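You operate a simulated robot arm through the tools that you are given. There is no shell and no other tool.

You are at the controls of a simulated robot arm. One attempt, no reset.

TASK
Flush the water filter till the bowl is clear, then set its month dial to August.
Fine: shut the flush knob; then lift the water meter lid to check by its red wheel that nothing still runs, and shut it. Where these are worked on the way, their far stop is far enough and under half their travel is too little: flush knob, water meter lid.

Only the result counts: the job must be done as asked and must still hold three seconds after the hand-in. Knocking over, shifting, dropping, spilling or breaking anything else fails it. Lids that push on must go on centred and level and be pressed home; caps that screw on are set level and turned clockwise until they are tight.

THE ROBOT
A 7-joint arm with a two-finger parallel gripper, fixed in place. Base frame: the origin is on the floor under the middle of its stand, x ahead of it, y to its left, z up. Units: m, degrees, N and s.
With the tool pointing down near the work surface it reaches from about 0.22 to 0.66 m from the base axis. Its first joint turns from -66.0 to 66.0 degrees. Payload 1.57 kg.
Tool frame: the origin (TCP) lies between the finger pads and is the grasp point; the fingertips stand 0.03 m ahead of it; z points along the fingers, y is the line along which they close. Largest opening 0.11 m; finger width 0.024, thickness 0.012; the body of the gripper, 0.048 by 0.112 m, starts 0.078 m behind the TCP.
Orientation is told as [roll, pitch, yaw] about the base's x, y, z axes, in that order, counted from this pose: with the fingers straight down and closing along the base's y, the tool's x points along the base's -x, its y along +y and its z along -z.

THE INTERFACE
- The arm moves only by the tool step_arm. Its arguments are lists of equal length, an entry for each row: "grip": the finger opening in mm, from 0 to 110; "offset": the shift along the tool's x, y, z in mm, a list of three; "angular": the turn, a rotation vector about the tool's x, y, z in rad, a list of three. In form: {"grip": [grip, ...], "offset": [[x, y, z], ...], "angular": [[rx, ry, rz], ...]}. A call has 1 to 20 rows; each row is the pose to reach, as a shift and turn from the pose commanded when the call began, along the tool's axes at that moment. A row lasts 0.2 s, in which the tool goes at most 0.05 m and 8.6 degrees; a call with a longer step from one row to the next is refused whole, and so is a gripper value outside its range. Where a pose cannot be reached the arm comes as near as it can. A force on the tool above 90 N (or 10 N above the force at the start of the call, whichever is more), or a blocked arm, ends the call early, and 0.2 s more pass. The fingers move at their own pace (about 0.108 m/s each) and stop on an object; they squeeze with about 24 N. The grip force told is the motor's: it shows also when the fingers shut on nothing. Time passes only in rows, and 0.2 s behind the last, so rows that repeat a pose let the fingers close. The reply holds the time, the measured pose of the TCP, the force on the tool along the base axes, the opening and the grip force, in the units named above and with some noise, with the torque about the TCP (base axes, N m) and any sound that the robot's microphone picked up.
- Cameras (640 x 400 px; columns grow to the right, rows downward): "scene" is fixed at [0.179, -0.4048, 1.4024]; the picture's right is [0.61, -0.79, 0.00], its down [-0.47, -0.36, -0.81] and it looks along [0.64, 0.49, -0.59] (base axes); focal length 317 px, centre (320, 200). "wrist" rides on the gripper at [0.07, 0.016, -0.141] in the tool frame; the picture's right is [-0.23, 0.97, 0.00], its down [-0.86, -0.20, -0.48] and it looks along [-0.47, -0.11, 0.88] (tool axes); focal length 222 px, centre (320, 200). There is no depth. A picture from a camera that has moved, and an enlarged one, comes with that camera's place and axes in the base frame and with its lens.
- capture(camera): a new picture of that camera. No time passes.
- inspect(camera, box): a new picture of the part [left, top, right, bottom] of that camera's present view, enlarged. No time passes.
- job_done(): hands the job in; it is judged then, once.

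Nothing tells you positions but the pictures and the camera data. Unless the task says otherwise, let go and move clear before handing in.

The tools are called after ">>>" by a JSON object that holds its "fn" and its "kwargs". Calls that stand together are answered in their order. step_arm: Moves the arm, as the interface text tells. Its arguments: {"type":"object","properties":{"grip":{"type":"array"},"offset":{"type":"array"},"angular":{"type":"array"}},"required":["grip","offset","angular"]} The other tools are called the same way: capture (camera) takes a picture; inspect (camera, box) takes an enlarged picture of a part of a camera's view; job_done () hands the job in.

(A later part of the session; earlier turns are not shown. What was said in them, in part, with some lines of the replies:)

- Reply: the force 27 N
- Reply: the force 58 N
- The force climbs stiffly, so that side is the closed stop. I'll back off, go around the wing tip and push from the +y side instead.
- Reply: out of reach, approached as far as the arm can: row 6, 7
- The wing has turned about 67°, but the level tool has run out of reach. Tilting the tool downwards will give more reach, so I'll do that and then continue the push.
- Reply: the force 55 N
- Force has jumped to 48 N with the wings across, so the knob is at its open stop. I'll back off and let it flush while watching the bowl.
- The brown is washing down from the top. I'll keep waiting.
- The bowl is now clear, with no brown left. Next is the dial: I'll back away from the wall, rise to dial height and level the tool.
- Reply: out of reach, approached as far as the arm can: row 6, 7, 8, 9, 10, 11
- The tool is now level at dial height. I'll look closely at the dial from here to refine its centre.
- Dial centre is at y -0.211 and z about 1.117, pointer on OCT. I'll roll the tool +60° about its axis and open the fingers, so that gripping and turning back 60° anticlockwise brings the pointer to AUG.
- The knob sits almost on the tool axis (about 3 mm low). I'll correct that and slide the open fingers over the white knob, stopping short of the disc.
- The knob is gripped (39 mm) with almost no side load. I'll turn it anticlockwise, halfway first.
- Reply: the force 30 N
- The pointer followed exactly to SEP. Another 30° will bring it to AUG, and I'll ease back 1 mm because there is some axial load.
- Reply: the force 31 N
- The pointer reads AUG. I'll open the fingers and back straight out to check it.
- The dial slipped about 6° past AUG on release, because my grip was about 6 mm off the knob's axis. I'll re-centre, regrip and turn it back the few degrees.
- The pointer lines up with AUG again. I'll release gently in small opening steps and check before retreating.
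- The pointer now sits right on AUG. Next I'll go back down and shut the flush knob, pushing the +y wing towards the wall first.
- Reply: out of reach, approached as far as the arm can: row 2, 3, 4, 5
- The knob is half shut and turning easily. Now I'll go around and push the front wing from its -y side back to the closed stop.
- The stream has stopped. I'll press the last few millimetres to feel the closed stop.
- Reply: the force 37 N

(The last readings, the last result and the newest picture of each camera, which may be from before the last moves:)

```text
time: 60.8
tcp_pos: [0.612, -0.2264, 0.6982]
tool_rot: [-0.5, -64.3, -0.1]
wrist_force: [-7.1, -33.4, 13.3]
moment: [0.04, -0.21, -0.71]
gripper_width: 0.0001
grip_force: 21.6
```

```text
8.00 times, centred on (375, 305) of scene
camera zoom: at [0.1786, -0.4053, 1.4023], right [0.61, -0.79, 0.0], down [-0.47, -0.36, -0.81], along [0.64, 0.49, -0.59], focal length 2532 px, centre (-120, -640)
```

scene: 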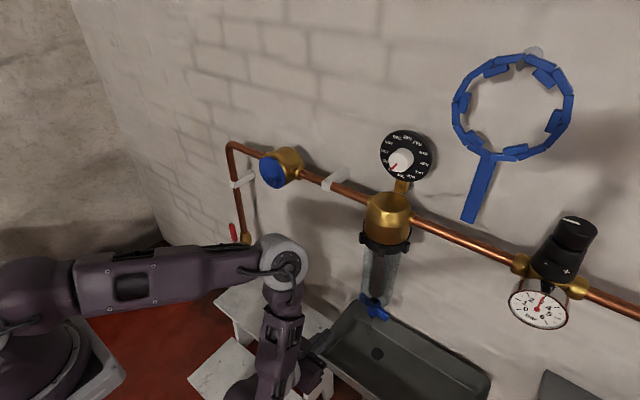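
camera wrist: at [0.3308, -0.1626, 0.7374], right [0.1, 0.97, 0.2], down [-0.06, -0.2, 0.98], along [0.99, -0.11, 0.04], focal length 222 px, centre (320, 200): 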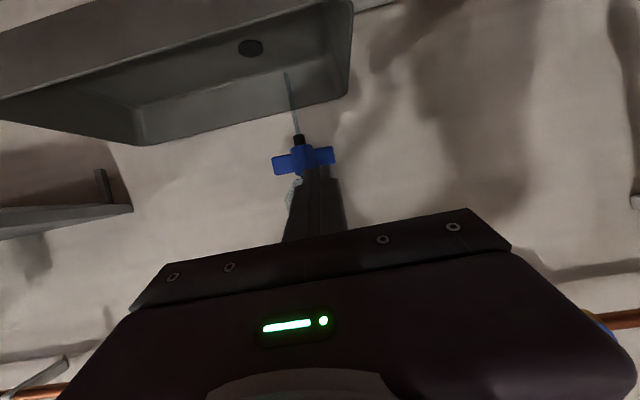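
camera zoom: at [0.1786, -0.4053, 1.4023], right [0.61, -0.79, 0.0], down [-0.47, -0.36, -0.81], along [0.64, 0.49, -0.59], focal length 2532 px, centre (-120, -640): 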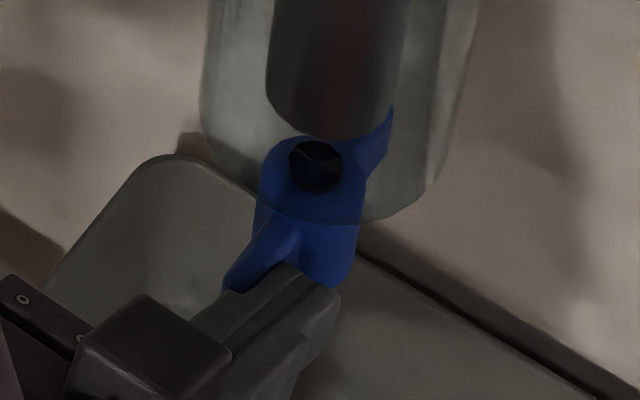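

The knob is hard against its closed stop and no water runs. I'll back off and check it.

>>> {"fn": "step_arm", "kwargs": {"grip": [0, 0, 0, 0, 0, 0], "offset": [[0, -8, 0], [0, -16, 0], [0, -16, -40], [0, -16, -80], [0, -10, -120], [0, 0, -150]], "angular": [[0, 0, 0], [0, 0, 0], [0, 0, 0], [0, 0, 0], [0, 0, 0], [0, 0, 0]]}}

>>> {"fn": "inspect", "kwargs": {"camera": "scene", "box": [335, 220, 425, 330]}}

>>> {"fn": "capture", "kwargs": {"camera": "wrist"}}

>>> {"fn": "capture", "kwargs": {"camera": "scene"}}

```text
time: 62.2
tcp_pos: [0.4794, -0.2206, 0.7625]
tool_rot: [-0.2, -64.3, 0.2]
wrist_force: [-0.1, 0.5, 0.6]
moment: [-0.01, -0.02, 0.0]
gripper_width: 0.0
grip_force: 21.1
```

```text
3.64 times, centred on (380, 275) of scene
camera zoom: at [0.1791, -0.4048, 1.4024], right [0.61, -0.79, 0.0], down [-0.47, -0.36, -0.81], along [0.64, 0.49, -0.59], focal length 1151 px, centre (102, -73)
```

zoom: 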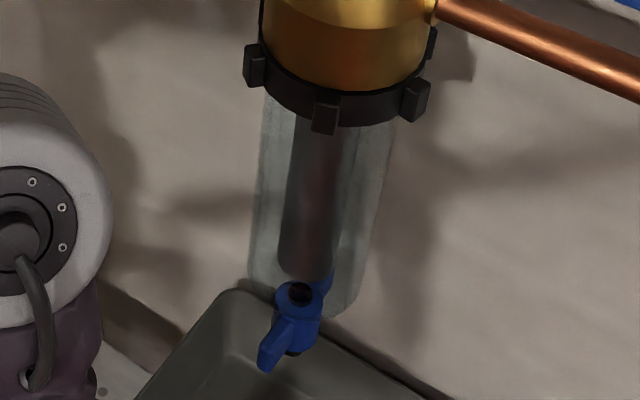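

```text
taken
camera wrist: at [0.321, -0.2055, 0.7622], right [0.1, 0.97, 0.2], down [-0.06, -0.2, 0.98], along [0.99, -0.11, 0.04], focal length 222 px, centre (320, 200)
```

wrist: 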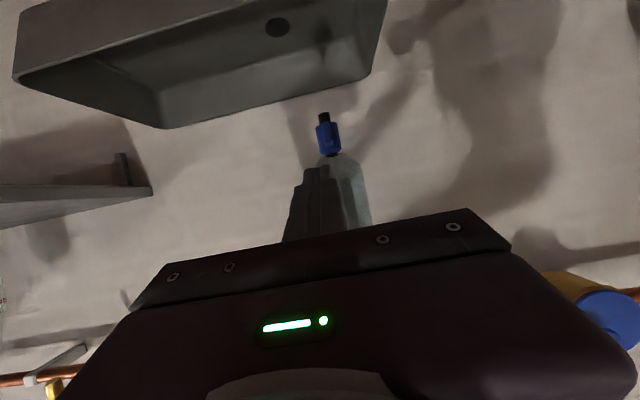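

```text
taken
```

scene: 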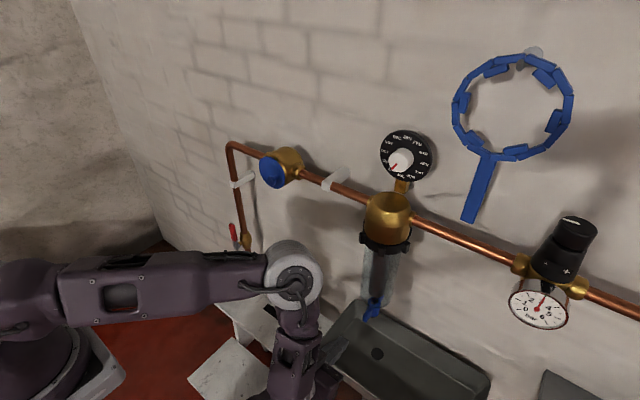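

The flush knob is shut and the stream is gone; the dial still reads AUG. Next is the meter lid, so I'll raise the arm towards it with the fingers open for a clear view.

>>> {"fn": "step_arm", "kwargs": {"grip": [0, 0, 20, 50, 80, 100, 100, 100, 100, 100, 100, 100], "offset": [[-25, 23, -18], [-50, 46, -35], [-74, 70, -52], [-99, 93, -70], [-123, 116, -87], [-148, 140, -104], [-172, 163, -122], [-197, 186, -139], [-222, 210, -157], [-246, 233, -174], [-271, 256, -191], [-296, 280, -209]], "angular": [[0, 0.08, 0], [0, 0.16, 0], [0, 0.24, 0], [0, 0.32, 0], [0, 0.34, 0], [0, 0.34, 0], [0, 0.34, 0], [0, 0.34, 0], [0, 0.34, 0], [0, 0.34, 0], [0, 0.34, 0], [0, 0.34, 0]]}}

>>> {"fn": "capture", "kwargs": {"camera": "wrist"}}

>>> {"fn": "capture", "kwargs": {"camera": "scene"}}

```text
time: 65.0
tcp_pos: [0.4217, 0.0556, 1.0903]
tool_rot: [2.0, -38.0, -3.1]
wrist_force: [0.9, -0.2, -0.3]
moment: [0.02, 0.04, 0.01]
gripper_width: 0.0997
grip_force: 0.1
out of reach, approached as far as the arm can: row 6, 7, 8, 9, 10, 11
stopped in row 12: the arm was blocked; the commanded pose is now the measured one
```

```text
taken
camera wrist: at [0.2797, 0.0735, 1.16], right [0.21, 0.96, 0.17], down [0.37, -0.24, 0.9], along [0.9, -0.12, -0.41], focal length 222 px, centre (320, 200)
```

wrist: 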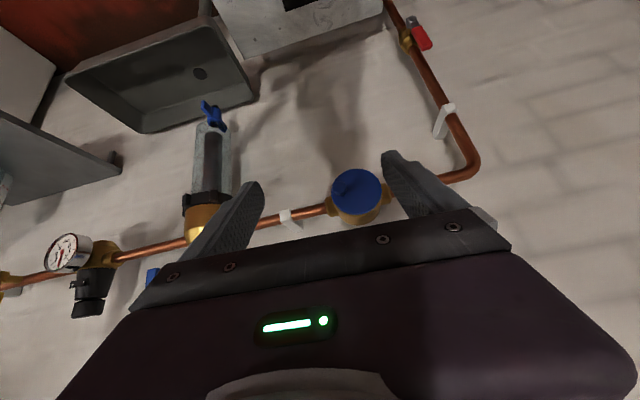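

```text
taken
```

scene: 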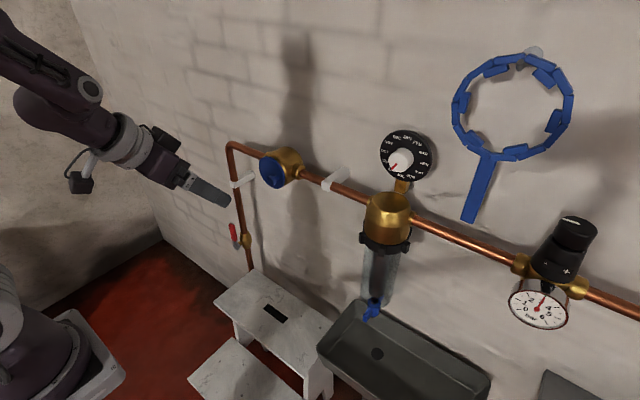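

>>> {"fn": "inspect", "kwargs": {"camera": "wrist", "box": [310, 150, 410, 230]}}

>>> {"fn": "inspect", "kwargs": {"camera": "scene", "box": [240, 130, 320, 200]}}

>>> {"fn": "inspect", "kwargs": {"camera": "wrist", "box": [170, 80, 270, 220]}}

```text
5.00 times, centred on (360, 190) of wrist
camera zoom: at [0.2797, 0.0735, 1.16], right [0.21, 0.96, 0.17], down [0.37, -0.24, 0.9], along [0.9, -0.12, -0.41], focal length 1111 px, centre (120, 250)
```

zoom: 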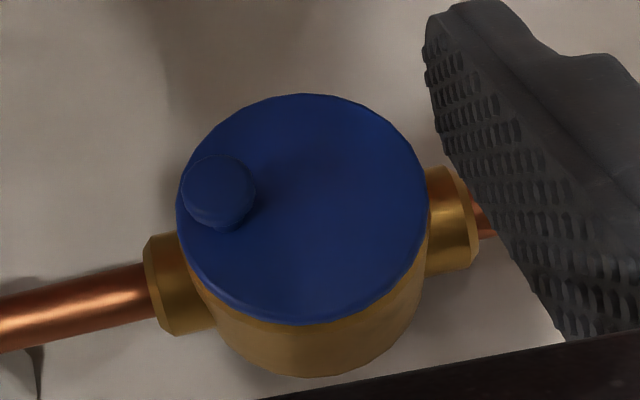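

```text
5.71 times, centred on (280, 165) of scene
camera zoom: at [0.1792, -0.4048, 1.4024], right [0.61, -0.79, 0.0], down [-0.47, -0.36, -0.81], along [0.64, 0.49, -0.59], focal length 1809 px, centre (549, 400)
```

zoom: 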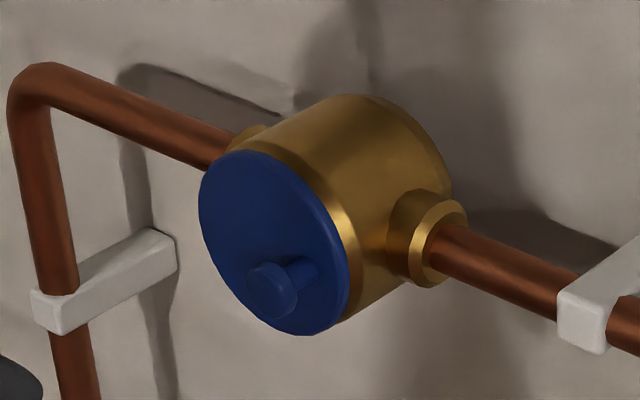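

```text
2.86 times, centred on (220, 150) of wrist
camera zoom: at [0.2797, 0.0735, 1.16], right [0.21, 0.96, 0.17], down [0.37, -0.24, 0.9], along [0.9, -0.12, -0.41], focal length 635 px, centre (606, 343)
```

zoom: 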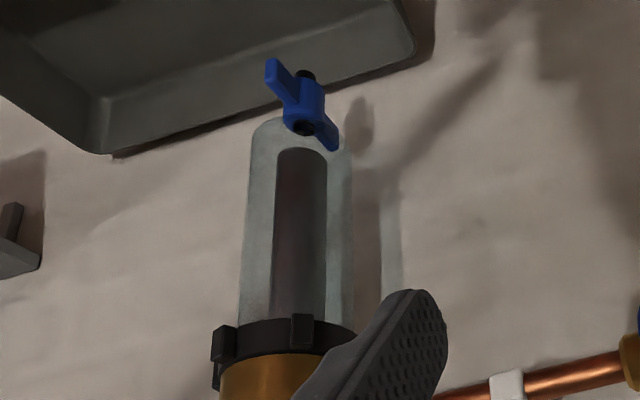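

The meter lid is a disc centred at about (0.633, 0.0915, 1.001), with a mushroom handle at about (0.607, 0.067, 0.999). The hinge should be on the +y side. I'll level the tool in front of it at a safe distance.

>>> {"fn": "step_arm", "kwargs": {"grip": [100, 90, 80, 70, 60, 60, 60], "offset": [[-7, 1, 2], [-14, 2, 4], [-21, 4, 6], [-28, 5, 8], [-36, 6, 10], [-43, 7, 12], [-50, 8, 14]], "angular": [[-0.003, -0.13, -0.006], [-0.005, -0.26, -0.012], [-0.008, -0.39, -0.017], [-0.01, -0.52, -0.023], [-0.013, -0.65, -0.029], [-0.016, -0.78, -0.035], [-0.018, -0.907, -0.04]]}}

>>> {"fn": "capture", "kwargs": {"camera": "wrist"}}

>>> {"fn": "capture", "kwargs": {"camera": "scene"}}

```text
time: 66.6
tcp_pos: [0.4358, 0.1873, 1.1627]
tool_rot: [36.9, -89.6, -37.3]
wrist_force: [0.5, -0.3, -0.2]
moment: [-0.02, -0.04, -0.04]
gripper_width: 0.0602
grip_force: 0.0
out of reach, approached as far as the arm can: row 1, 2, 3, 4, 5, 6, 7
```

```text
taken
camera wrist: at [0.2934, 0.2032, 1.0943], right [0.01, 0.97, 0.23], down [-0.48, -0.2, 0.86], along [0.88, -0.11, 0.46], focal length 222 px, centre (320, 200)
```

wrist: 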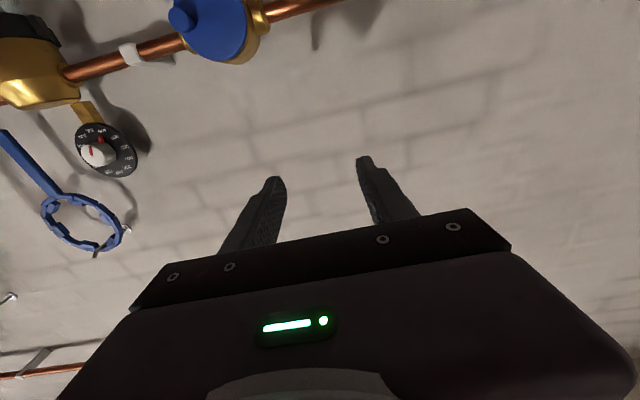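

```text
taken
```

scene: 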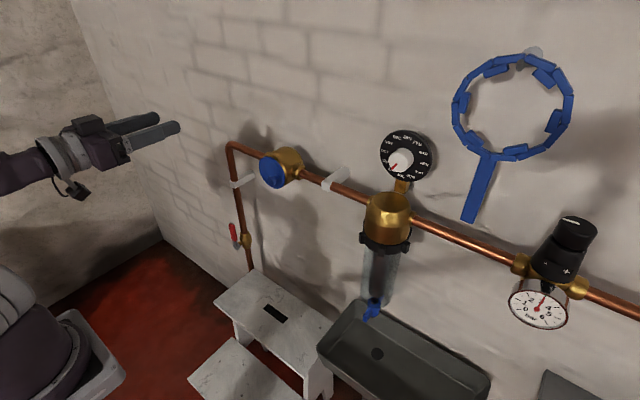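

The level pose in front of the meter is out of reach, so I'll switch to a tool-down approach. I'll come at the handle from above, pinch its sides, and let tool yaw follow the lid's swing.

>>> {"fn": "step_arm", "kwargs": {"grip": [60, 60, 60, 60, 60, 60, 60, 60, 60, 60, 60, 60], "offset": [[0, 0, 0], [0, 0, 0], [0, 0, 0], [0, 0, 0], [0, 0, 0], [-5, -10, 0], [-8, -25, 2], [-10, -45, 4], [-12, -65, 6], [-15, -85, 8], [-18, -105, 10], [-20, -120, 14]], "angular": [[0, 0.131, 0], [0, 0.262, 0], [0, 0.393, 0], [0, 0.524, 0], [0, 0.655, 0], [0, 0.785, 0], [0, 0.916, 0], [0, 1.047, 0], [0, 1.178, 0], [0, 1.309, 0], [0, 1.44, 0], [0, 1.567, 0]]}}

>>> {"fn": "capture", "kwargs": {"camera": "wrist"}}

>>> {"fn": "capture", "kwargs": {"camera": "scene"}}

```text
time: 69.2
tcp_pos: [0.4492, 0.0689, 1.181]
tool_rot: [0.1, -0.2, 0.1]
wrist_force: [0.4, -0.2, -0.1]
moment: [0.05, 0.0, -0.02]
gripper_width: 0.0599
grip_force: 0.0
```

```text
taken
camera wrist: at [0.3791, 0.0833, 1.3228], right [0.22, 0.97, 0.0], down [0.85, -0.2, 0.48], along [0.47, -0.11, -0.88], focal length 222 px, centre (320, 200)
```

wrist: 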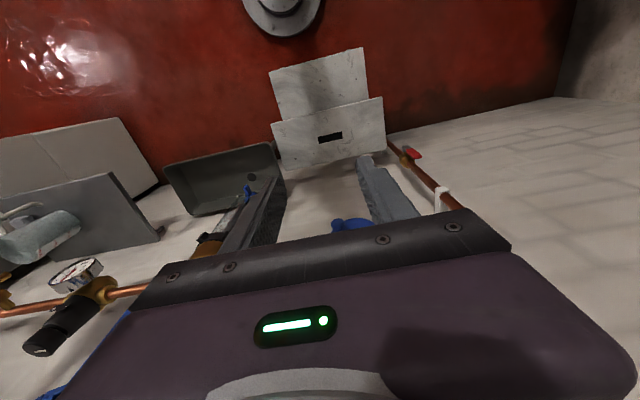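

```text
taken
```

scene: 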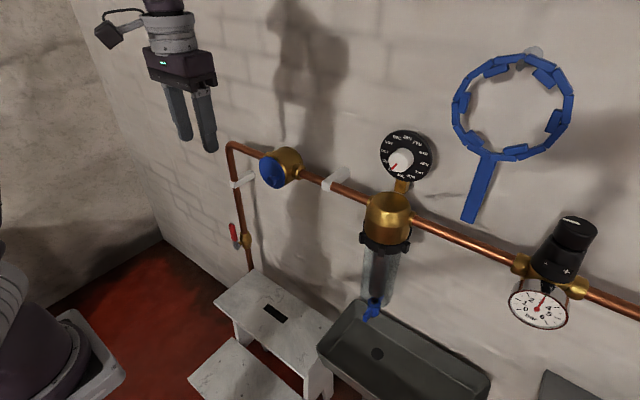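

>>> {"fn": "step_arm", "kwargs": {"grip": [60, 60, 60, 60], "offset": [[-25, -1, 25], [-50, -2, 50], [-75, -2, 75], [-100, -2, 100]], "angular": [[0, 0, 0], [0, 0, 0], [0, 0, 0], [0, 0, 0]]}}

>>> {"fn": "inspect", "kwargs": {"camera": "wrist", "box": [240, 120, 440, 260]}}

>>> {"fn": "inspect", "kwargs": {"camera": "scene", "box": [200, 80, 340, 200]}}

```text
time: 70.2
tcp_pos: [0.5514, 0.0654, 1.0779]
tool_rot: [0.1, -0.3, 0.3]
wrist_force: [-0.1, 0.3, -0.5]
moment: [0.05, 0.04, 0.01]
gripper_width: 0.06
grip_force: 0.0
```

```text
2.86 times, centred on (340, 190) of wrist
camera zoom: at [0.4803, 0.0801, 1.2193], right [0.22, 0.97, 0.0], down [0.85, -0.2, 0.48], along [0.47, -0.11, -0.88], focal length 635 px, centre (263, 229)
```

zoom: 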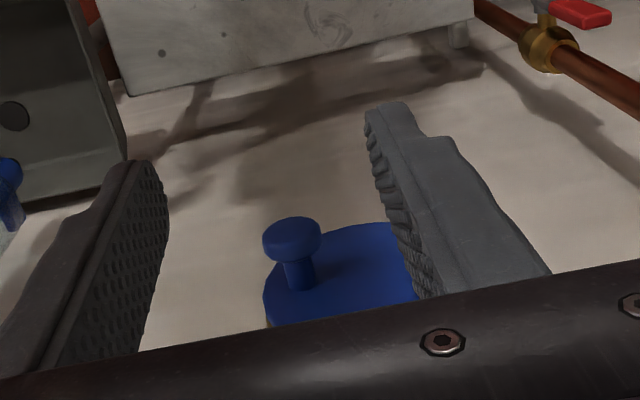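

```text
3.33 times, centred on (270, 140) of scene
camera zoom: at [0.1791, -0.4048, 1.4024], right [0.61, -0.79, 0.0], down [-0.47, -0.36, -0.81], along [0.64, 0.49, -0.59], focal length 1055 px, centre (487, 400)
```

zoom: 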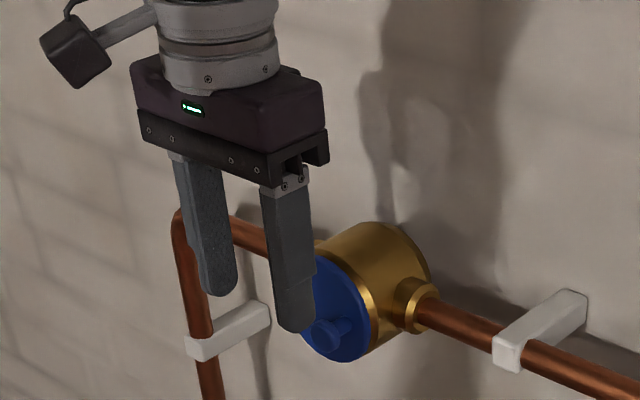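

The handle is clear in view: head centre about (0.604, 0.063, 0.999), lid face at x about 0.627. I'll bring the fingers over it and lower them either side of the head.

>>> {"fn": "step_arm", "kwargs": {"grip": [60, 60, 60, 60, 60], "offset": [[-26, -1, 0], [-52, -2, 0], [-52, -2, 30], [-52, -2, 60], [-52, -2, 75]], "angular": [[0, 0, 0], [0, 0, 0], [0, 0, 0], [0, 0, 0], [0, 0, 0]]}}

>>> {"fn": "capture", "kwargs": {"camera": "wrist"}}

>>> {"fn": "inspect", "kwargs": {"camera": "scene", "box": [200, 80, 340, 200]}}

```text
time: 71.4
tcp_pos: [0.6015, 0.0651, 1.0028]
tool_rot: [0.0, -0.4, 0.1]
wrist_force: [0.0, 0.3, -0.2]
moment: [0.0, 0.01, 0.0]
gripper_width: 0.0601
grip_force: 0.1
```

```text
taken
camera wrist: at [0.5309, 0.0802, 1.1454], right [0.23, 0.97, 0.0], down [0.85, -0.2, 0.48], along [0.47, -0.11, -0.88], focal length 222 px, centre (320, 200)
```

wrist: 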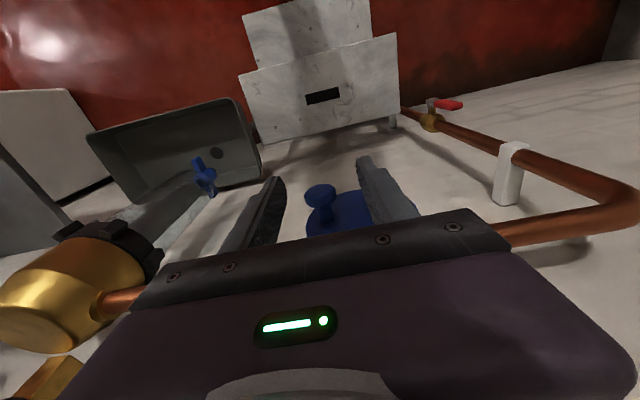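

```text
3.33 times, centred on (270, 140) of scene
camera zoom: at [0.179, -0.4048, 1.4024], right [0.61, -0.79, 0.0], down [-0.47, -0.36, -0.81], along [0.64, 0.49, -0.59], focal length 1055 px, centre (487, 400)
```

zoom: 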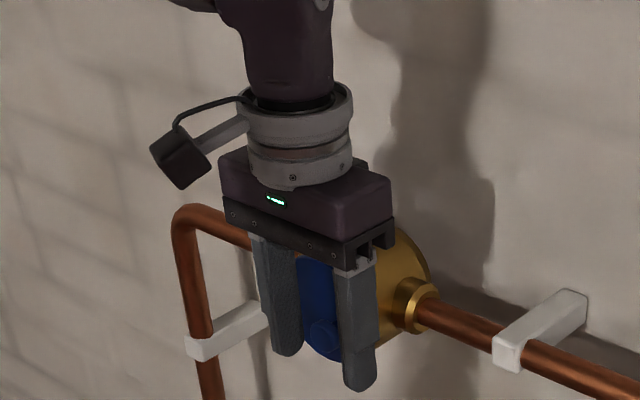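

>>> {"fn": "step_arm", "kwargs": {"grip": [35, 15, 10, 10], "offset": [[0, 0, 0], [0, 0, 0], [0, 0, 0], [0, 0, 0]], "angular": [[0, 0, 0], [0, 0, 0], [0, 0, 0], [0, 0, 0]]}}

>>> {"fn": "inspect", "kwargs": {"camera": "wrist", "box": [240, 120, 440, 260]}}

```text
time: 72.4
tcp_pos: [0.6021, 0.0649, 1.003]
tool_rot: [0.1, -0.3, 0.2]
wrist_force: [-1.9, -4.2, -4.3]
moment: [-0.06, -0.03, -0.05]
gripper_width: 0.0228
grip_force: 35.3
```

```text
2.86 times, centred on (340, 190) of wrist
camera zoom: at [0.5308, 0.0799, 1.1455], right [0.23, 0.97, 0.0], down [0.85, -0.2, 0.48], along [0.47, -0.11, -0.88], focal length 635 px, centre (263, 229)
```

zoom: 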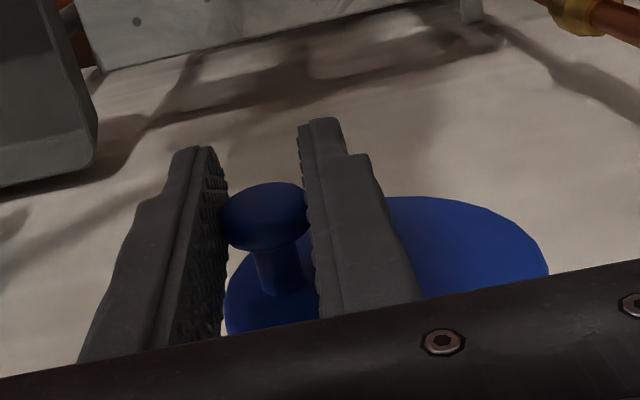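

The head is gripped at 22.8 mm. I'll start swinging the lid about the assumed +y hinge, 10° first, and watch the force.

>>> {"fn": "step_arm", "kwargs": {"grip": [10, 10, 10, 10], "offset": [[3, 1.5, 0], [6.1, 3.0, 0], [9, 4.7, 0], [11.9, 6.5, 0]], "angular": [[0, 0, 0.0436], [0, 0, 0.0873], [0, 0, 0.131], [0, 0, 0.1745]]}}

>>> {"fn": "inspect", "kwargs": {"camera": "wrist", "box": [240, 120, 440, 260]}}

>>> {"fn": "inspect", "kwargs": {"camera": "scene", "box": [200, 80, 340, 200]}}

```text
time: 73.4
tcp_pos: [0.5898, 0.0705, 1.0024]
tool_rot: [0.1, -0.1, -9.9]
wrist_force: [-3.5, -6.0, -17.1]
moment: [0.01, 0.0, -0.08]
gripper_width: 0.0225
grip_force: 35.8
```

```text
2.86 times, centred on (340, 190) of wrist
camera zoom: at [0.5224, 0.0985, 1.1458], right [0.39, 0.92, 0.0], down [0.81, -0.34, 0.48], along [0.44, -0.19, -0.88], focal length 635 px, centre (263, 229)
```

zoom: 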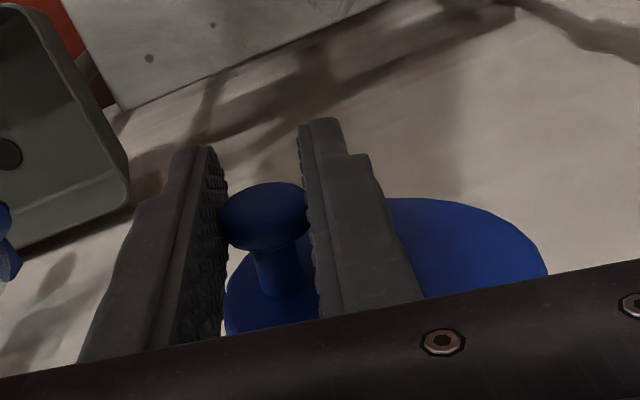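

```text
3.33 times, centred on (270, 140) of scene
camera zoom: at [0.1793, -0.4049, 1.4024], right [0.61, -0.79, 0.0], down [-0.47, -0.36, -0.81], along [0.64, 0.49, -0.59], focal length 1055 px, centre (487, 400)
```

zoom: 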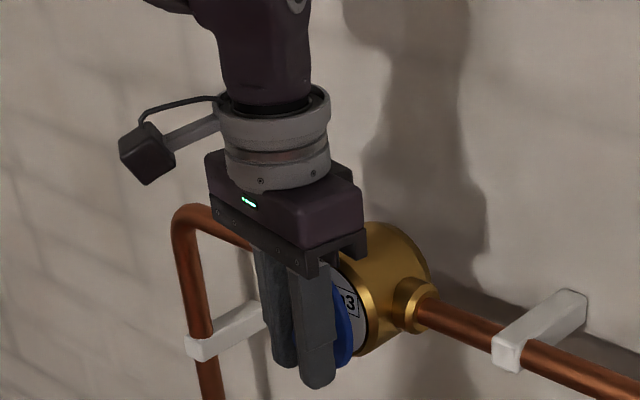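

The lid is swinging open on that hinge and the meter face is appearing. I'll continue along the arc.

>>> {"fn": "step_arm", "kwargs": {"grip": [10, 10, 10, 10, 10, 10], "offset": [[6.1, 3.0, 0.5], [11.9, 6.5, 1], [17.4, 10.4, 1], [22.6, 14.9, 1], [27.4, 19.8, 1], [31.6, 25.1, 1]], "angular": [[0, 0, 0.0873], [0, 0, 0.1745], [0, 0, 0.2618], [0, 0, 0.3491], [0, 0, 0.4363], [0, 0, 0.5236]]}}

>>> {"fn": "inspect", "kwargs": {"camera": "wrist", "box": [240, 120, 440, 260]}}

>>> {"fn": "inspect", "kwargs": {"camera": "scene", "box": [200, 80, 340, 200]}}

```text
time: 74.8
tcp_pos: [0.5623, 0.1018, 1.0041]
tool_rot: [0.1, 0.0, -39.9]
wrist_force: [-19.5, -14.1, -5.8]
moment: [-0.44, -0.41, -0.22]
gripper_width: 0.0231
grip_force: 35.4
```

```text
2.86 times, centred on (340, 190) of wrist
camera zoom: at [0.5189, 0.1579, 1.1462], right [0.8, 0.6, 0.0], down [0.53, -0.7, 0.48], along [0.29, -0.38, -0.88], focal length 635 px, centre (263, 229)
```

zoom: 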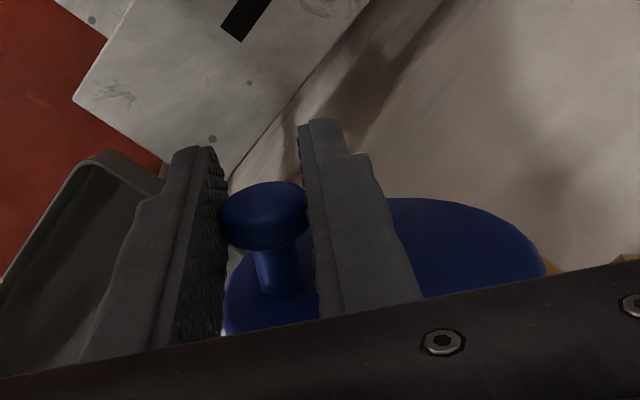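

```text
3.33 times, centred on (270, 140) of scene
camera zoom: at [0.1786, -0.4051, 1.4024], right [0.61, -0.79, 0.0], down [-0.47, -0.36, -0.81], along [0.64, 0.49, -0.59], focal length 1055 px, centre (487, 400)
```

zoom: 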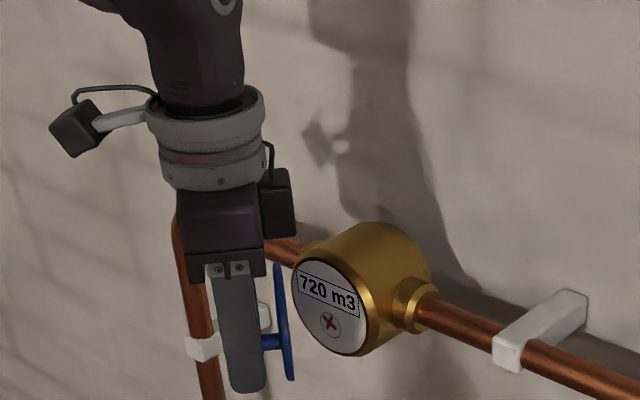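

The lid is 40° open and the red wheel is visible. The force suggests a slightly larger radius, so I'll correct for it and carry on.

>>> {"fn": "step_arm", "kwargs": {"grip": [10, 10, 10, 10, 10], "offset": [[6.5, 2.1, 0], [13.0, 4.8, 0], [18.6, 8.8, 0], [24.0, 13.4, 0], [28.9, 18.5, 0]], "angular": [[0, 0, 0.0873], [0, 0, 0.1745], [0, 0, 0.2618], [0, 0, 0.3491], [0, 0, 0.4363]]}}

>>> {"fn": "inspect", "kwargs": {"camera": "scene", "box": [200, 80, 340, 200]}}

```text
time: 76.0
tcp_pos: [0.5549, 0.136, 1.0043]
tool_rot: [0.5, 0.0, -64.8]
wrist_force: [7.0, 3.1, -4.4]
moment: [-0.54, -0.32, 0.18]
gripper_width: 0.0228
grip_force: 35.8
```

```text
3.33 times, centred on (270, 140) of scene
camera zoom: at [0.1793, -0.4047, 1.4024], right [0.61, -0.79, 0.0], down [-0.47, -0.36, -0.81], along [0.64, 0.49, -0.59], focal length 1055 px, centre (487, 400)
```

zoom: 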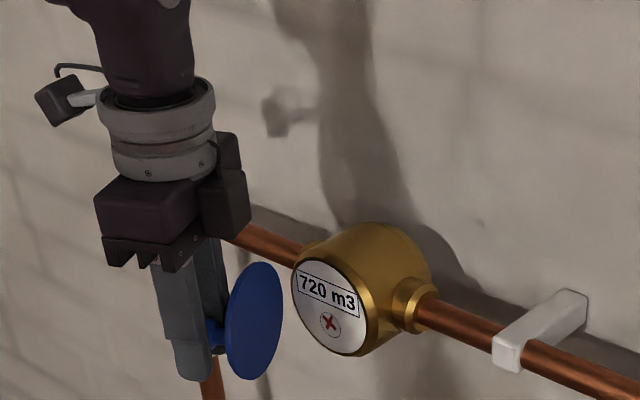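

>>> {"fn": "step_arm", "kwargs": {"grip": [10, 10, 10, 10, 10], "offset": [[6.2, 3.1, 0], [12.1, 6.6, 0], [17.7, 10.6, 0], [23, 15.2, 0], [27.9, 20.2, 0]], "angular": [[0, 0, 0.0873], [0, 0, 0.1745], [0, 0, 0.2618], [0, 0, 0.3491], [0, 0, 0.4363]]}}

>>> {"fn": "inspect", "kwargs": {"camera": "scene", "box": [200, 80, 340, 200]}}

>>> {"fn": "inspect", "kwargs": {"camera": "wrist", "box": [240, 120, 440, 260]}}

```text
time: 77.2
tcp_pos: [0.5613, 0.1676, 1.0029]
tool_rot: [0.6, 0.1, -90.0]
wrist_force: [21.7, -9.3, 22.3]
moment: [-0.41, -0.19, 0.11]
gripper_width: 0.0227
grip_force: 35.4
```

```text
3.33 times, centred on (270, 140) of scene
camera zoom: at [0.1793, -0.4052, 1.4023], right [0.61, -0.79, 0.0], down [-0.47, -0.36, -0.81], along [0.64, 0.49, -0.59], focal length 1055 px, centre (487, 400)
```

zoom: 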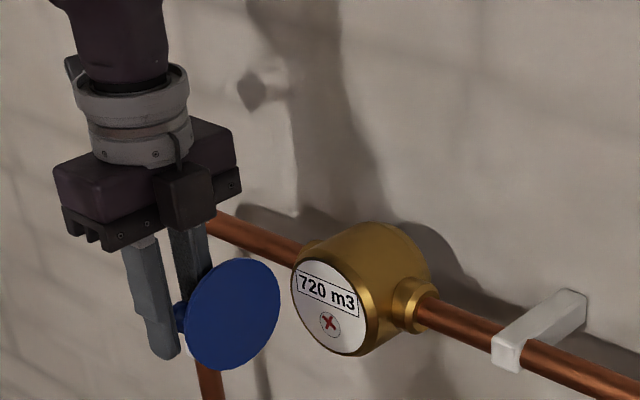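

```text
2.86 times, centred on (340, 190) of wrist
camera zoom: at [0.5756, 0.2364, 1.1464], right [0.97, -0.23, 0.01], down [-0.2, -0.86, 0.48], along [-0.1, -0.46, -0.88], focal length 635 px, centre (263, 229)
```

zoom: 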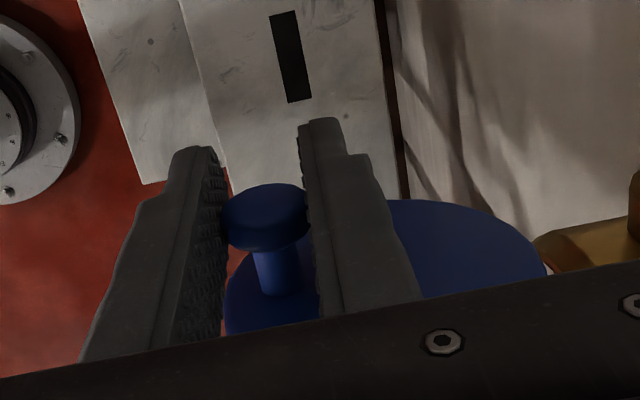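

The lid is 90° open. I'll go a little further to be sure it's well past halfway or at its stop.

>>> {"fn": "step_arm", "kwargs": {"grip": [10, 10, 10, 10], "offset": [[5.5, 4.4, -1], [11.1, 7.7, -1], [16.5, 11.6, -1], [21.6, 16.0, -1]], "angular": [[0, 0, 0.0873], [0, 0, 0.1745], [0, 0, 0.2618], [0, 0, 0.3491]]}}

>>> {"fn": "inspect", "kwargs": {"camera": "scene", "box": [200, 80, 340, 200]}}

>>> {"fn": "inspect", "kwargs": {"camera": "wrist", "box": [240, 120, 440, 260]}}

```text
time: 78.2
tcp_pos: [0.5756, 0.1884, 1.0037]
tool_rot: [0.1, 0.1, -110.1]
wrist_force: [21.9, -17.3, -10.8]
moment: [0.42, -0.22, 0.2]
gripper_width: 0.0229
grip_force: 35.2
```

```text
3.33 times, centred on (270, 140) of scene
camera zoom: at [0.1799, -0.4052, 1.4022], right [0.61, -0.79, 0.0], down [-0.47, -0.36, -0.81], along [0.64, 0.49, -0.59], focal length 1055 px, centre (487, 400)
```

zoom: 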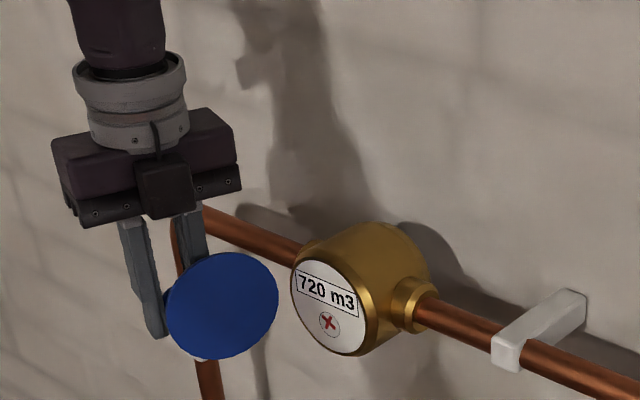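

```text
2.86 times, centred on (340, 190) of wrist
camera zoom: at [0.6131, 0.2473, 1.1462], right [0.84, -0.55, 0.0], down [-0.48, -0.74, 0.48], along [-0.26, -0.4, -0.88], focal length 635 px, centre (263, 229)
```

zoom: 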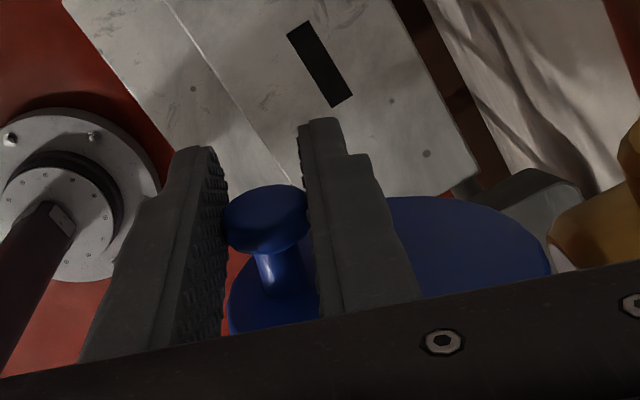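

The lid is 110° open. I'll watch the red wheel over a couple of seconds to confirm it isn't turning.

>>> {"fn": "inspect", "kwargs": {"camera": "scene", "box": [255, 150, 300, 195]}}

>>> {"fn": "step_arm", "kwargs": {"grip": [10, 10, 10], "offset": [[-0.5, 1.2, 0], [-0.6, 1.4, 0], [-0.6, 1.4, 0]], "angular": [[0, 0, 0], [0, 0, 0], [0, 0, 0]]}}

>>> {"fn": "inspect", "kwargs": {"camera": "scene", "box": [255, 150, 300, 195]}}

>>> {"fn": "step_arm", "kwargs": {"grip": [10, 10, 10, 10, 10], "offset": [[0, 0, 0], [0, 0, 0], [0, 0, 0], [0, 0, 0], [0, 0, 0]], "angular": [[0, 0, 0], [0, 0, 0], [0, 0, 0], [0, 0, 0], [0, 0, 0]]}}

>>> {"fn": "inspect", "kwargs": {"camera": "scene", "box": [255, 150, 300, 195]}}

```text
8.89 times, centred on (278, 172) of scene
camera zoom: at [0.1799, -0.4052, 1.4022], right [0.61, -0.79, 0.0], down [-0.47, -0.36, -0.81], along [0.64, 0.49, -0.59], focal length 2814 px, centre (698, 444)
```

zoom: 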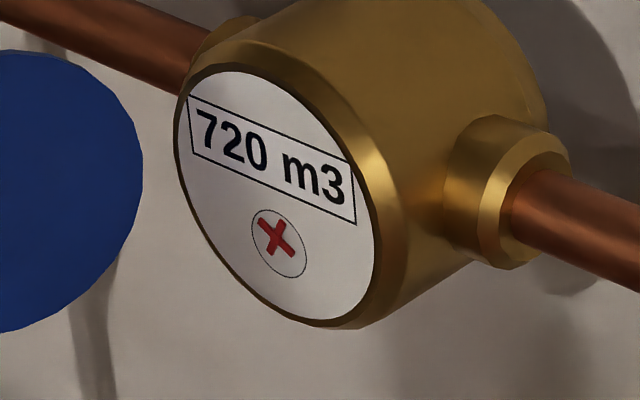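

```text
time: 79.0
tcp_pos: [0.5759, 0.1886, 1.0036]
tool_rot: [-0.1, 0.2, -109.8]
wrist_force: [11.3, -12.0, -21.9]
moment: [-0.15, 0.03, -0.01]
gripper_width: 0.0229
grip_force: 35.6
```

```text
8.89 times, centred on (278, 172) of scene
camera zoom: at [0.1798, -0.405, 1.4023], right [0.61, -0.79, 0.0], down [-0.47, -0.36, -0.81], along [0.64, 0.49, -0.59], focal length 2814 px, centre (698, 444)
```

zoom: 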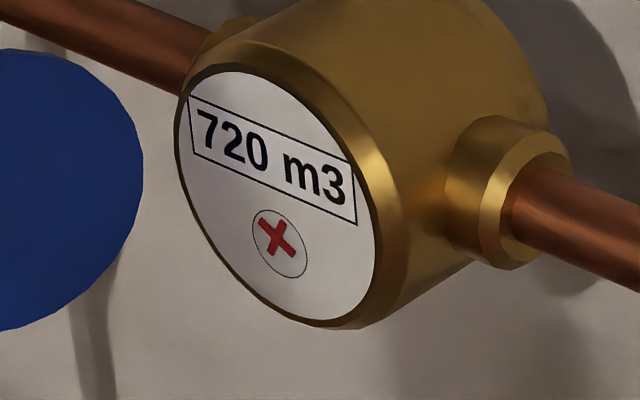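

```text
time: 80.2
tcp_pos: [0.5759, 0.1902, 1.0039]
tool_rot: [0.0, 0.1, -109.8]
wrist_force: [5.9, -3.4, -25.3]
moment: [0.19, -0.07, 0.09]
gripper_width: 0.0228
grip_force: 35.1
```

```text
8.89 times, centred on (278, 172) of scene
camera zoom: at [0.1797, -0.4047, 1.4024], right [0.61, -0.79, 0.0], down [-0.47, -0.36, -0.81], along [0.64, 0.49, -0.59], focal length 2814 px, centre (698, 444)
```

zoom: 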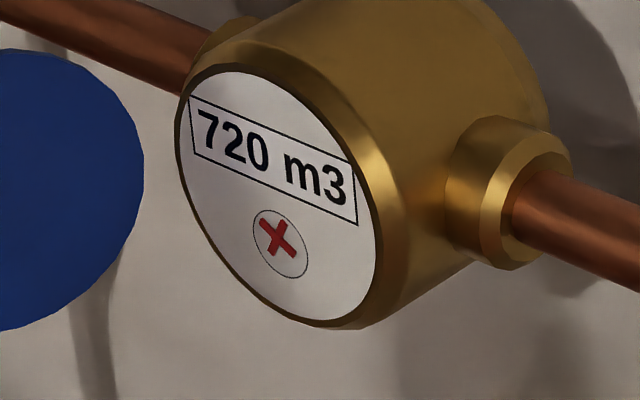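

The wheel is in the same position in every picture, so nothing runs. Now I'll swing the lid back along the same arc.

>>> {"fn": "step_arm", "kwargs": {"grip": [10, 10, 10, 10, 10, 10, 10, 10, 10, 10, 10], "offset": [[-6.3, -2.4, 0.5], [-12.9, -4.3, 1], [-19.6, -5.6, 1], [-26.4, -6.3, 1], [-33.2, -6.4, 1], [-40, -5.9, 1], [-46.7, -4.9, 1], [-53.3, -3.1, 1], [-59.7, -0.9, 1], [-65.9, 1.9, 1], [-71.9, 5.1, 1]], "angular": [[0, 0, -0.0873], [0, 0, -0.1745], [0, 0, -0.2618], [0, 0, -0.3491], [0, 0, -0.4363], [0, 0, -0.5236], [0, 0, -0.6109], [0, 0, -0.6981], [0, 0, -0.7854], [0, 0, -0.8727], [0, 0, -0.9599]]}}

>>> {"fn": "inspect", "kwargs": {"camera": "scene", "box": [200, 80, 340, 200]}}

```text
time: 82.6
tcp_pos: [0.5566, 0.1195, 1.0039]
tool_rot: [0.2, -0.1, -54.8]
wrist_force: [-19.4, -6.2, 10.3]
moment: [0.19, 0.25, -0.15]
gripper_width: 0.0228
grip_force: 34.9
```

```text
3.33 times, centred on (270, 140) of scene
camera zoom: at [0.1783, -0.405, 1.4025], right [0.61, -0.79, 0.0], down [-0.47, -0.36, -0.81], along [0.64, 0.49, -0.59], focal length 1055 px, centre (487, 400)
```

zoom: 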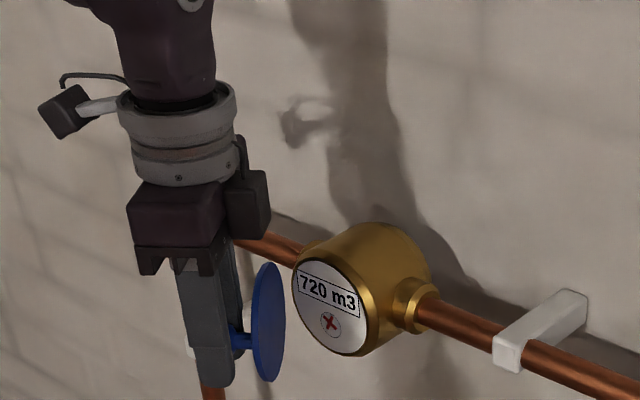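

>>> {"fn": "step_arm", "kwargs": {"grip": [10, 10, 10, 10, 10, 10, 10, 10, 10, 10], "offset": [[-5.9, -3.5, -0.5], [-12.6, -5.5, -0.5], [-19.4, -6.8, -0.5], [-26.3, -7.5, -0.5], [-33.2, -7.6, -0.5], [-40.1, -7.1, -0.5], [-46.9, -6.1, -0.5], [-53.6, -4.2, -0.5], [-60.1, -1.9, -0.5], [-66.3, 1.0, -0.5]], "angular": [[0, 0, -0.0873], [0, 0, -0.1745], [0, 0, -0.2618], [0, 0, -0.3491], [0, 0, -0.4363], [0, 0, -0.5236], [0, 0, -0.6109], [0, 0, -0.6981], [0, 0, -0.7854], [0, 0, -0.8727]]}}

>>> {"fn": "inspect", "kwargs": {"camera": "scene", "box": [200, 80, 340, 200]}}

>>> {"fn": "inspect", "kwargs": {"camera": "wrist", "box": [240, 120, 440, 260]}}

```text
time: 84.8
tcp_pos: [0.5958, 0.0671, 1.0042]
tool_rot: [0.1, -0.2, -4.7]
wrist_force: [-0.7, 1.4, -0.1]
moment: [0.05, 0.42, 0.21]
gripper_width: 0.0226
grip_force: 35.6
```

```text
3.33 times, centred on (270, 140) of scene
camera zoom: at [0.179, -0.4047, 1.4025], right [0.61, -0.79, 0.0], down [-0.47, -0.36, -0.81], along [0.64, 0.49, -0.59], focal length 1055 px, centre (487, 400)
```

zoom: 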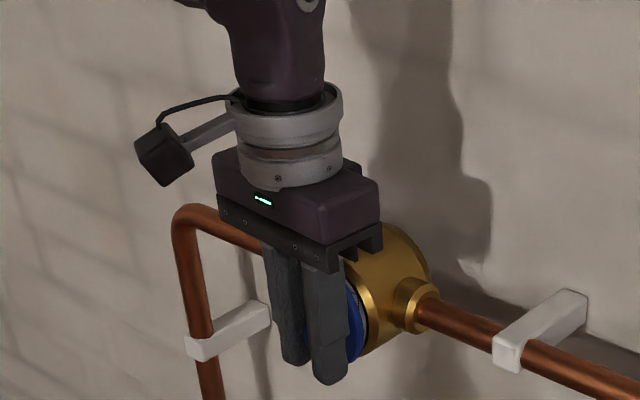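

```text
2.86 times, centred on (340, 190) of wrist
camera zoom: at [0.5263, 0.0883, 1.1466], right [0.31, 0.95, 0.0], down [0.83, -0.27, 0.48], along [0.46, -0.14, -0.88], focal length 635 px, centre (263, 229)
```

zoom: 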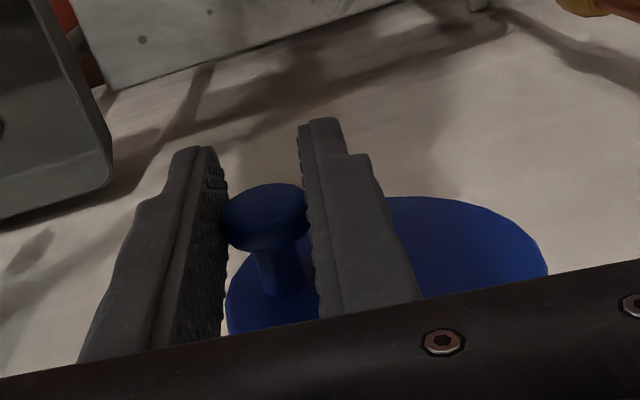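

Nearly shut. I'll close the last 5° and press lightly home.

>>> {"fn": "step_arm", "kwargs": {"grip": [10, 10, 10, 10], "offset": [[-3.1, -1.3, 0], [-6.3, -2.4, 0], [-7.8, -2.4, 0], [-8.5, -2.4, 0]], "angular": [[0, 0, -0.0436], [0, 0, -0.0838], [0, 0, -0.0838], [0, 0, -0.0838]]}}

>>> {"fn": "inspect", "kwargs": {"camera": "scene", "box": [240, 130, 320, 200]}}

>>> {"fn": "inspect", "kwargs": {"camera": "wrist", "box": [240, 120, 440, 260]}}

```text
time: 85.8
tcp_pos: [0.6028, 0.0654, 1.005]
tool_rot: [0.1, -0.1, 0.0]
wrist_force: [-20.5, 12.5, 13.4]
moment: [0.06, 0.33, 0.14]
gripper_width: 0.0231
grip_force: 35.2
```

```text
5.71 times, centred on (280, 165) of scene
camera zoom: at [0.1782, -0.4045, 1.4026], right [0.61, -0.79, 0.0], down [-0.47, -0.36, -0.81], along [0.64, 0.49, -0.59], focal length 1809 px, centre (549, 400)
```

zoom: 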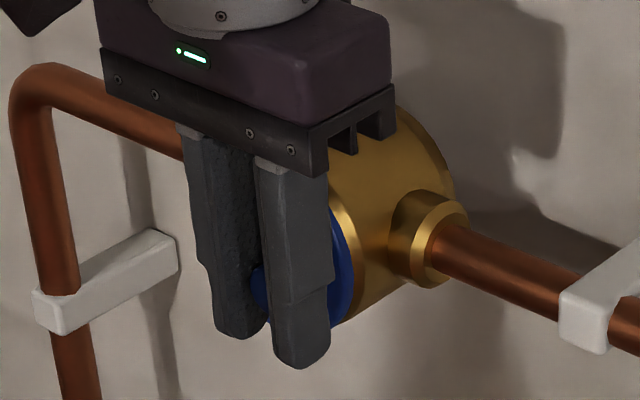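

```text
2.86 times, centred on (340, 190) of wrist
camera zoom: at [0.5317, 0.0795, 1.1466], right [0.23, 0.97, 0.0], down [0.85, -0.2, 0.48], along [0.47, -0.11, -0.88], focal length 635 px, centre (263, 229)
```

zoom: 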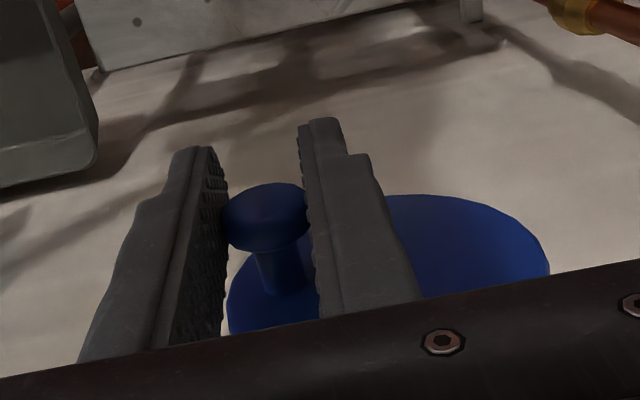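

The lid is back at its closed position with seat pressure. I'll open the fingers in place and then lift straight up.

>>> {"fn": "step_arm", "kwargs": {"grip": [24, 28, 40, 60, 60], "offset": [[0, 0, 0], [0, 0, 0], [0, 0, 0], [0, 0, 0], [0, 0, 0]], "angular": [[0, 0, 0], [0, 0, 0], [0, 0, 0], [0, 0, 0], [0, 0, 0]]}}

>>> {"fn": "inspect", "kwargs": {"camera": "wrist", "box": [240, 120, 440, 260]}}

>>> {"fn": "inspect", "kwargs": {"camera": "scene", "box": [240, 130, 320, 200]}}

```text
time: 87.0
tcp_pos: [0.6033, 0.0636, 1.0037]
tool_rot: [0.1, -0.2, -0.1]
wrist_force: [0.7, -0.3, 0.7]
moment: [0.02, -0.01, 0.01]
gripper_width: 0.06
grip_force: 0.0
```

```text
2.86 times, centred on (340, 190) of wrist
camera zoom: at [0.5329, 0.0788, 1.146], right [0.23, 0.97, 0.0], down [0.85, -0.2, 0.48], along [0.47, -0.11, -0.88], focal length 635 px, centre (263, 229)
```

zoom: 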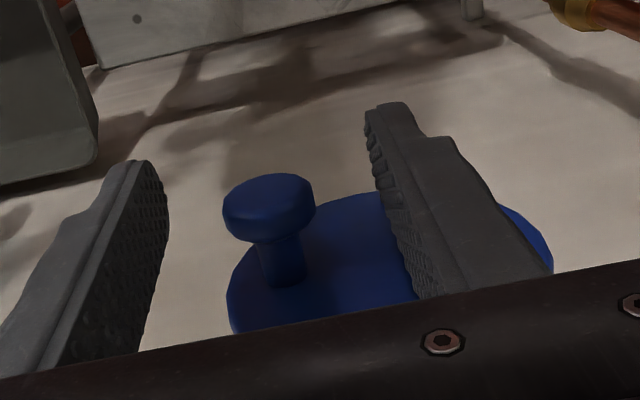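

```text
5.71 times, centred on (280, 165) of scene
camera zoom: at [0.179, -0.4048, 1.4024], right [0.61, -0.79, 0.0], down [-0.47, -0.36, -0.81], along [0.64, 0.49, -0.59], focal length 1809 px, centre (549, 400)
```

zoom: 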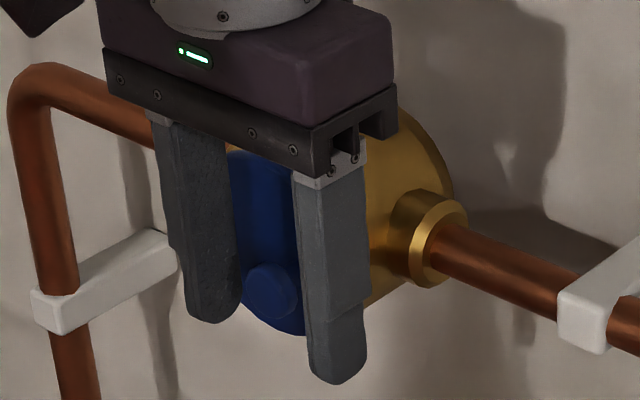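

>>> {"fn": "step_arm", "kwargs": {"grip": [60, 60, 60, 60, 60, 60, 60], "offset": [[0, 0, -25], [0, 0, -55], [0, 0, -85], [20, 0, -100], [60, 0, -110], [100, 0, -120], [140, 0, -130]], "angular": [[0, 0, 0], [0, 0, 0], [0, 0, 0], [0, 0, 0], [0, 0, 0], [0, 0, 0], [0, 0, 0]]}}

>>> {"fn": "inspect", "kwargs": {"camera": "scene", "box": [240, 130, 320, 200]}}

>>> {"fn": "capture", "kwargs": {"camera": "wrist"}}

>>> {"fn": "capture", "kwargs": {"camera": "scene"}}

```text
time: 88.6
tcp_pos: [0.4625, 0.0653, 1.132]
tool_rot: [0.2, -0.3, -0.1]
wrist_force: [0.2, -0.5, 1.1]
moment: [0.0, -0.01, 0.0]
gripper_width: 0.0599
grip_force: 0.0
```

```text
5.71 times, centred on (280, 165) of scene
camera zoom: at [0.179, -0.4048, 1.4024], right [0.61, -0.79, 0.0], down [-0.47, -0.36, -0.81], along [0.64, 0.49, -0.59], focal length 1809 px, centre (549, 400)
```

zoom: 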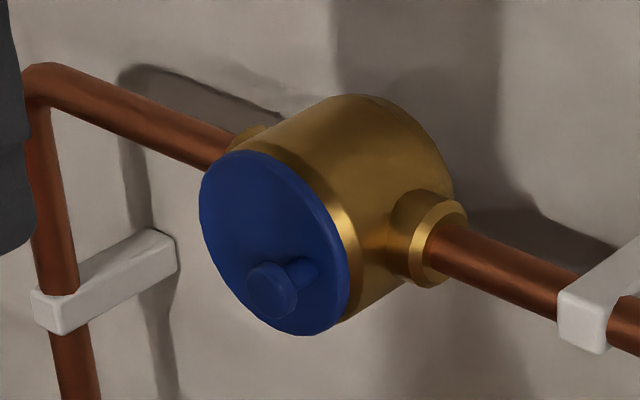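

```text
taken
camera wrist: at [0.3918, 0.0811, 1.2748], right [0.23, 0.97, 0.0], down [0.85, -0.2, 0.48], along [0.47, -0.11, -0.88], focal length 222 px, centre (320, 200)
```

wrist: 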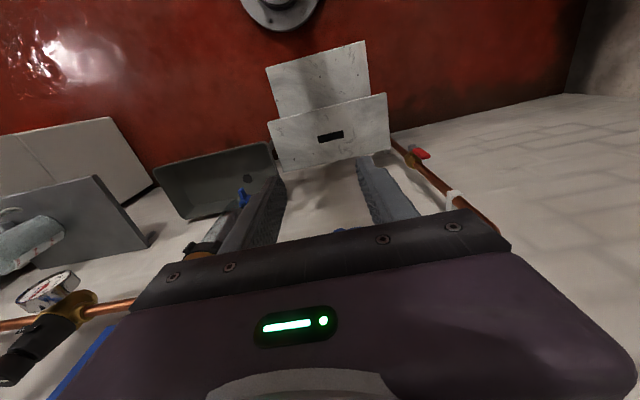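

```text
taken
```

scene: 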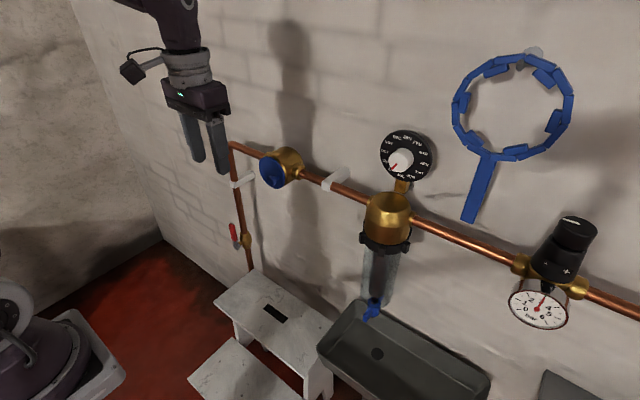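

The lid looks exactly as it did when shut. One last check of the dial, flush knob and bowl before handing in.

>>> {"fn": "inspect", "kwargs": {"camera": "scene", "box": [375, 125, 435, 190]}}

>>> {"fn": "inspect", "kwargs": {"camera": "scene", "box": [345, 240, 415, 330]}}

>>> {"fn": "inspect", "kwargs": {"camera": "scene", "box": [345, 280, 405, 330]}}

```text
6.15 times, centred on (405, 158) of scene
camera zoom: at [0.179, -0.4048, 1.4024], right [0.61, -0.79, 0.0], down [-0.47, -0.36, -0.81], along [0.64, 0.49, -0.59], focal length 1948 px, centre (-203, 462)
```

zoom: 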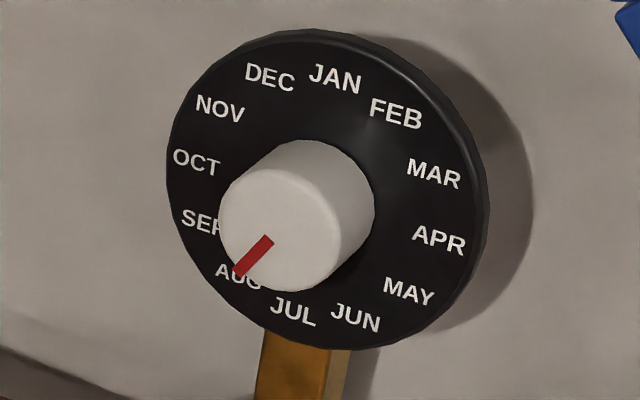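

```text
4.44 times, centred on (380, 285) of scene
camera zoom: at [0.179, -0.4048, 1.4024], right [0.61, -0.79, 0.0], down [-0.47, -0.36, -0.81], along [0.64, 0.49, -0.59], focal length 1407 px, centre (53, -178)
```

zoom: 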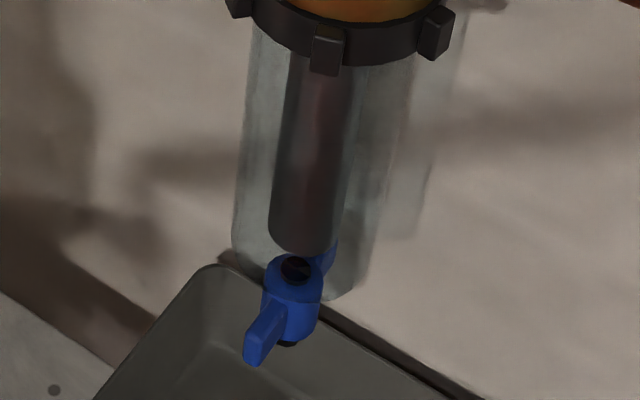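

```text
8.00 times, centred on (375, 305) of scene
camera zoom: at [0.179, -0.4048, 1.4024], right [0.61, -0.79, 0.0], down [-0.47, -0.36, -0.81], along [0.64, 0.49, -0.59], focal length 2532 px, centre (-120, -640)
```

zoom: 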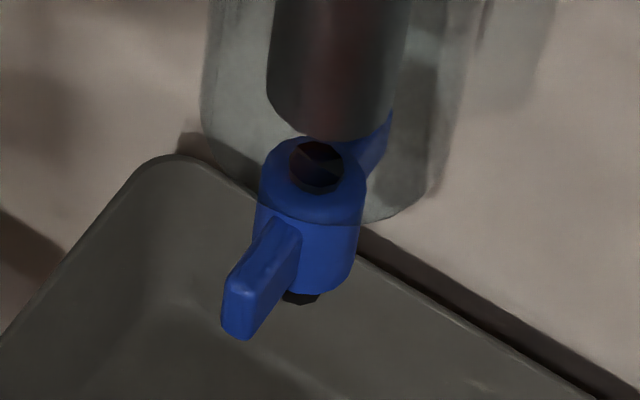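

The bowl is clear, the dial reads AUG, the flush knob is back at its closed stop with no water running, and the meter lid is shut. The arm is clear of everything, so I'm handing in.

>>> {"fn": "job_done", "kwargs": {}}

```text
The job is handed in.
```

The job is handed in. The filter is flushed until the bowl was clear, and its dial is set to August. The flush knob is shut against its stop, and no water was running at the last look.

I then opened the water meter lid to about 110°. The red wheel stood in the same position in three pictures over about two seconds, so nothing still runs. The lid is shut again, and in the last picture it sits just as it did before I opened it.

The dial slipped about 6° past August when I first let go of it. I gripped it again and turned it back, and it still read August in the last close-up.

I saw nothing else shifted, dropped or spilled, and the arm was clear of everything at hand-in.
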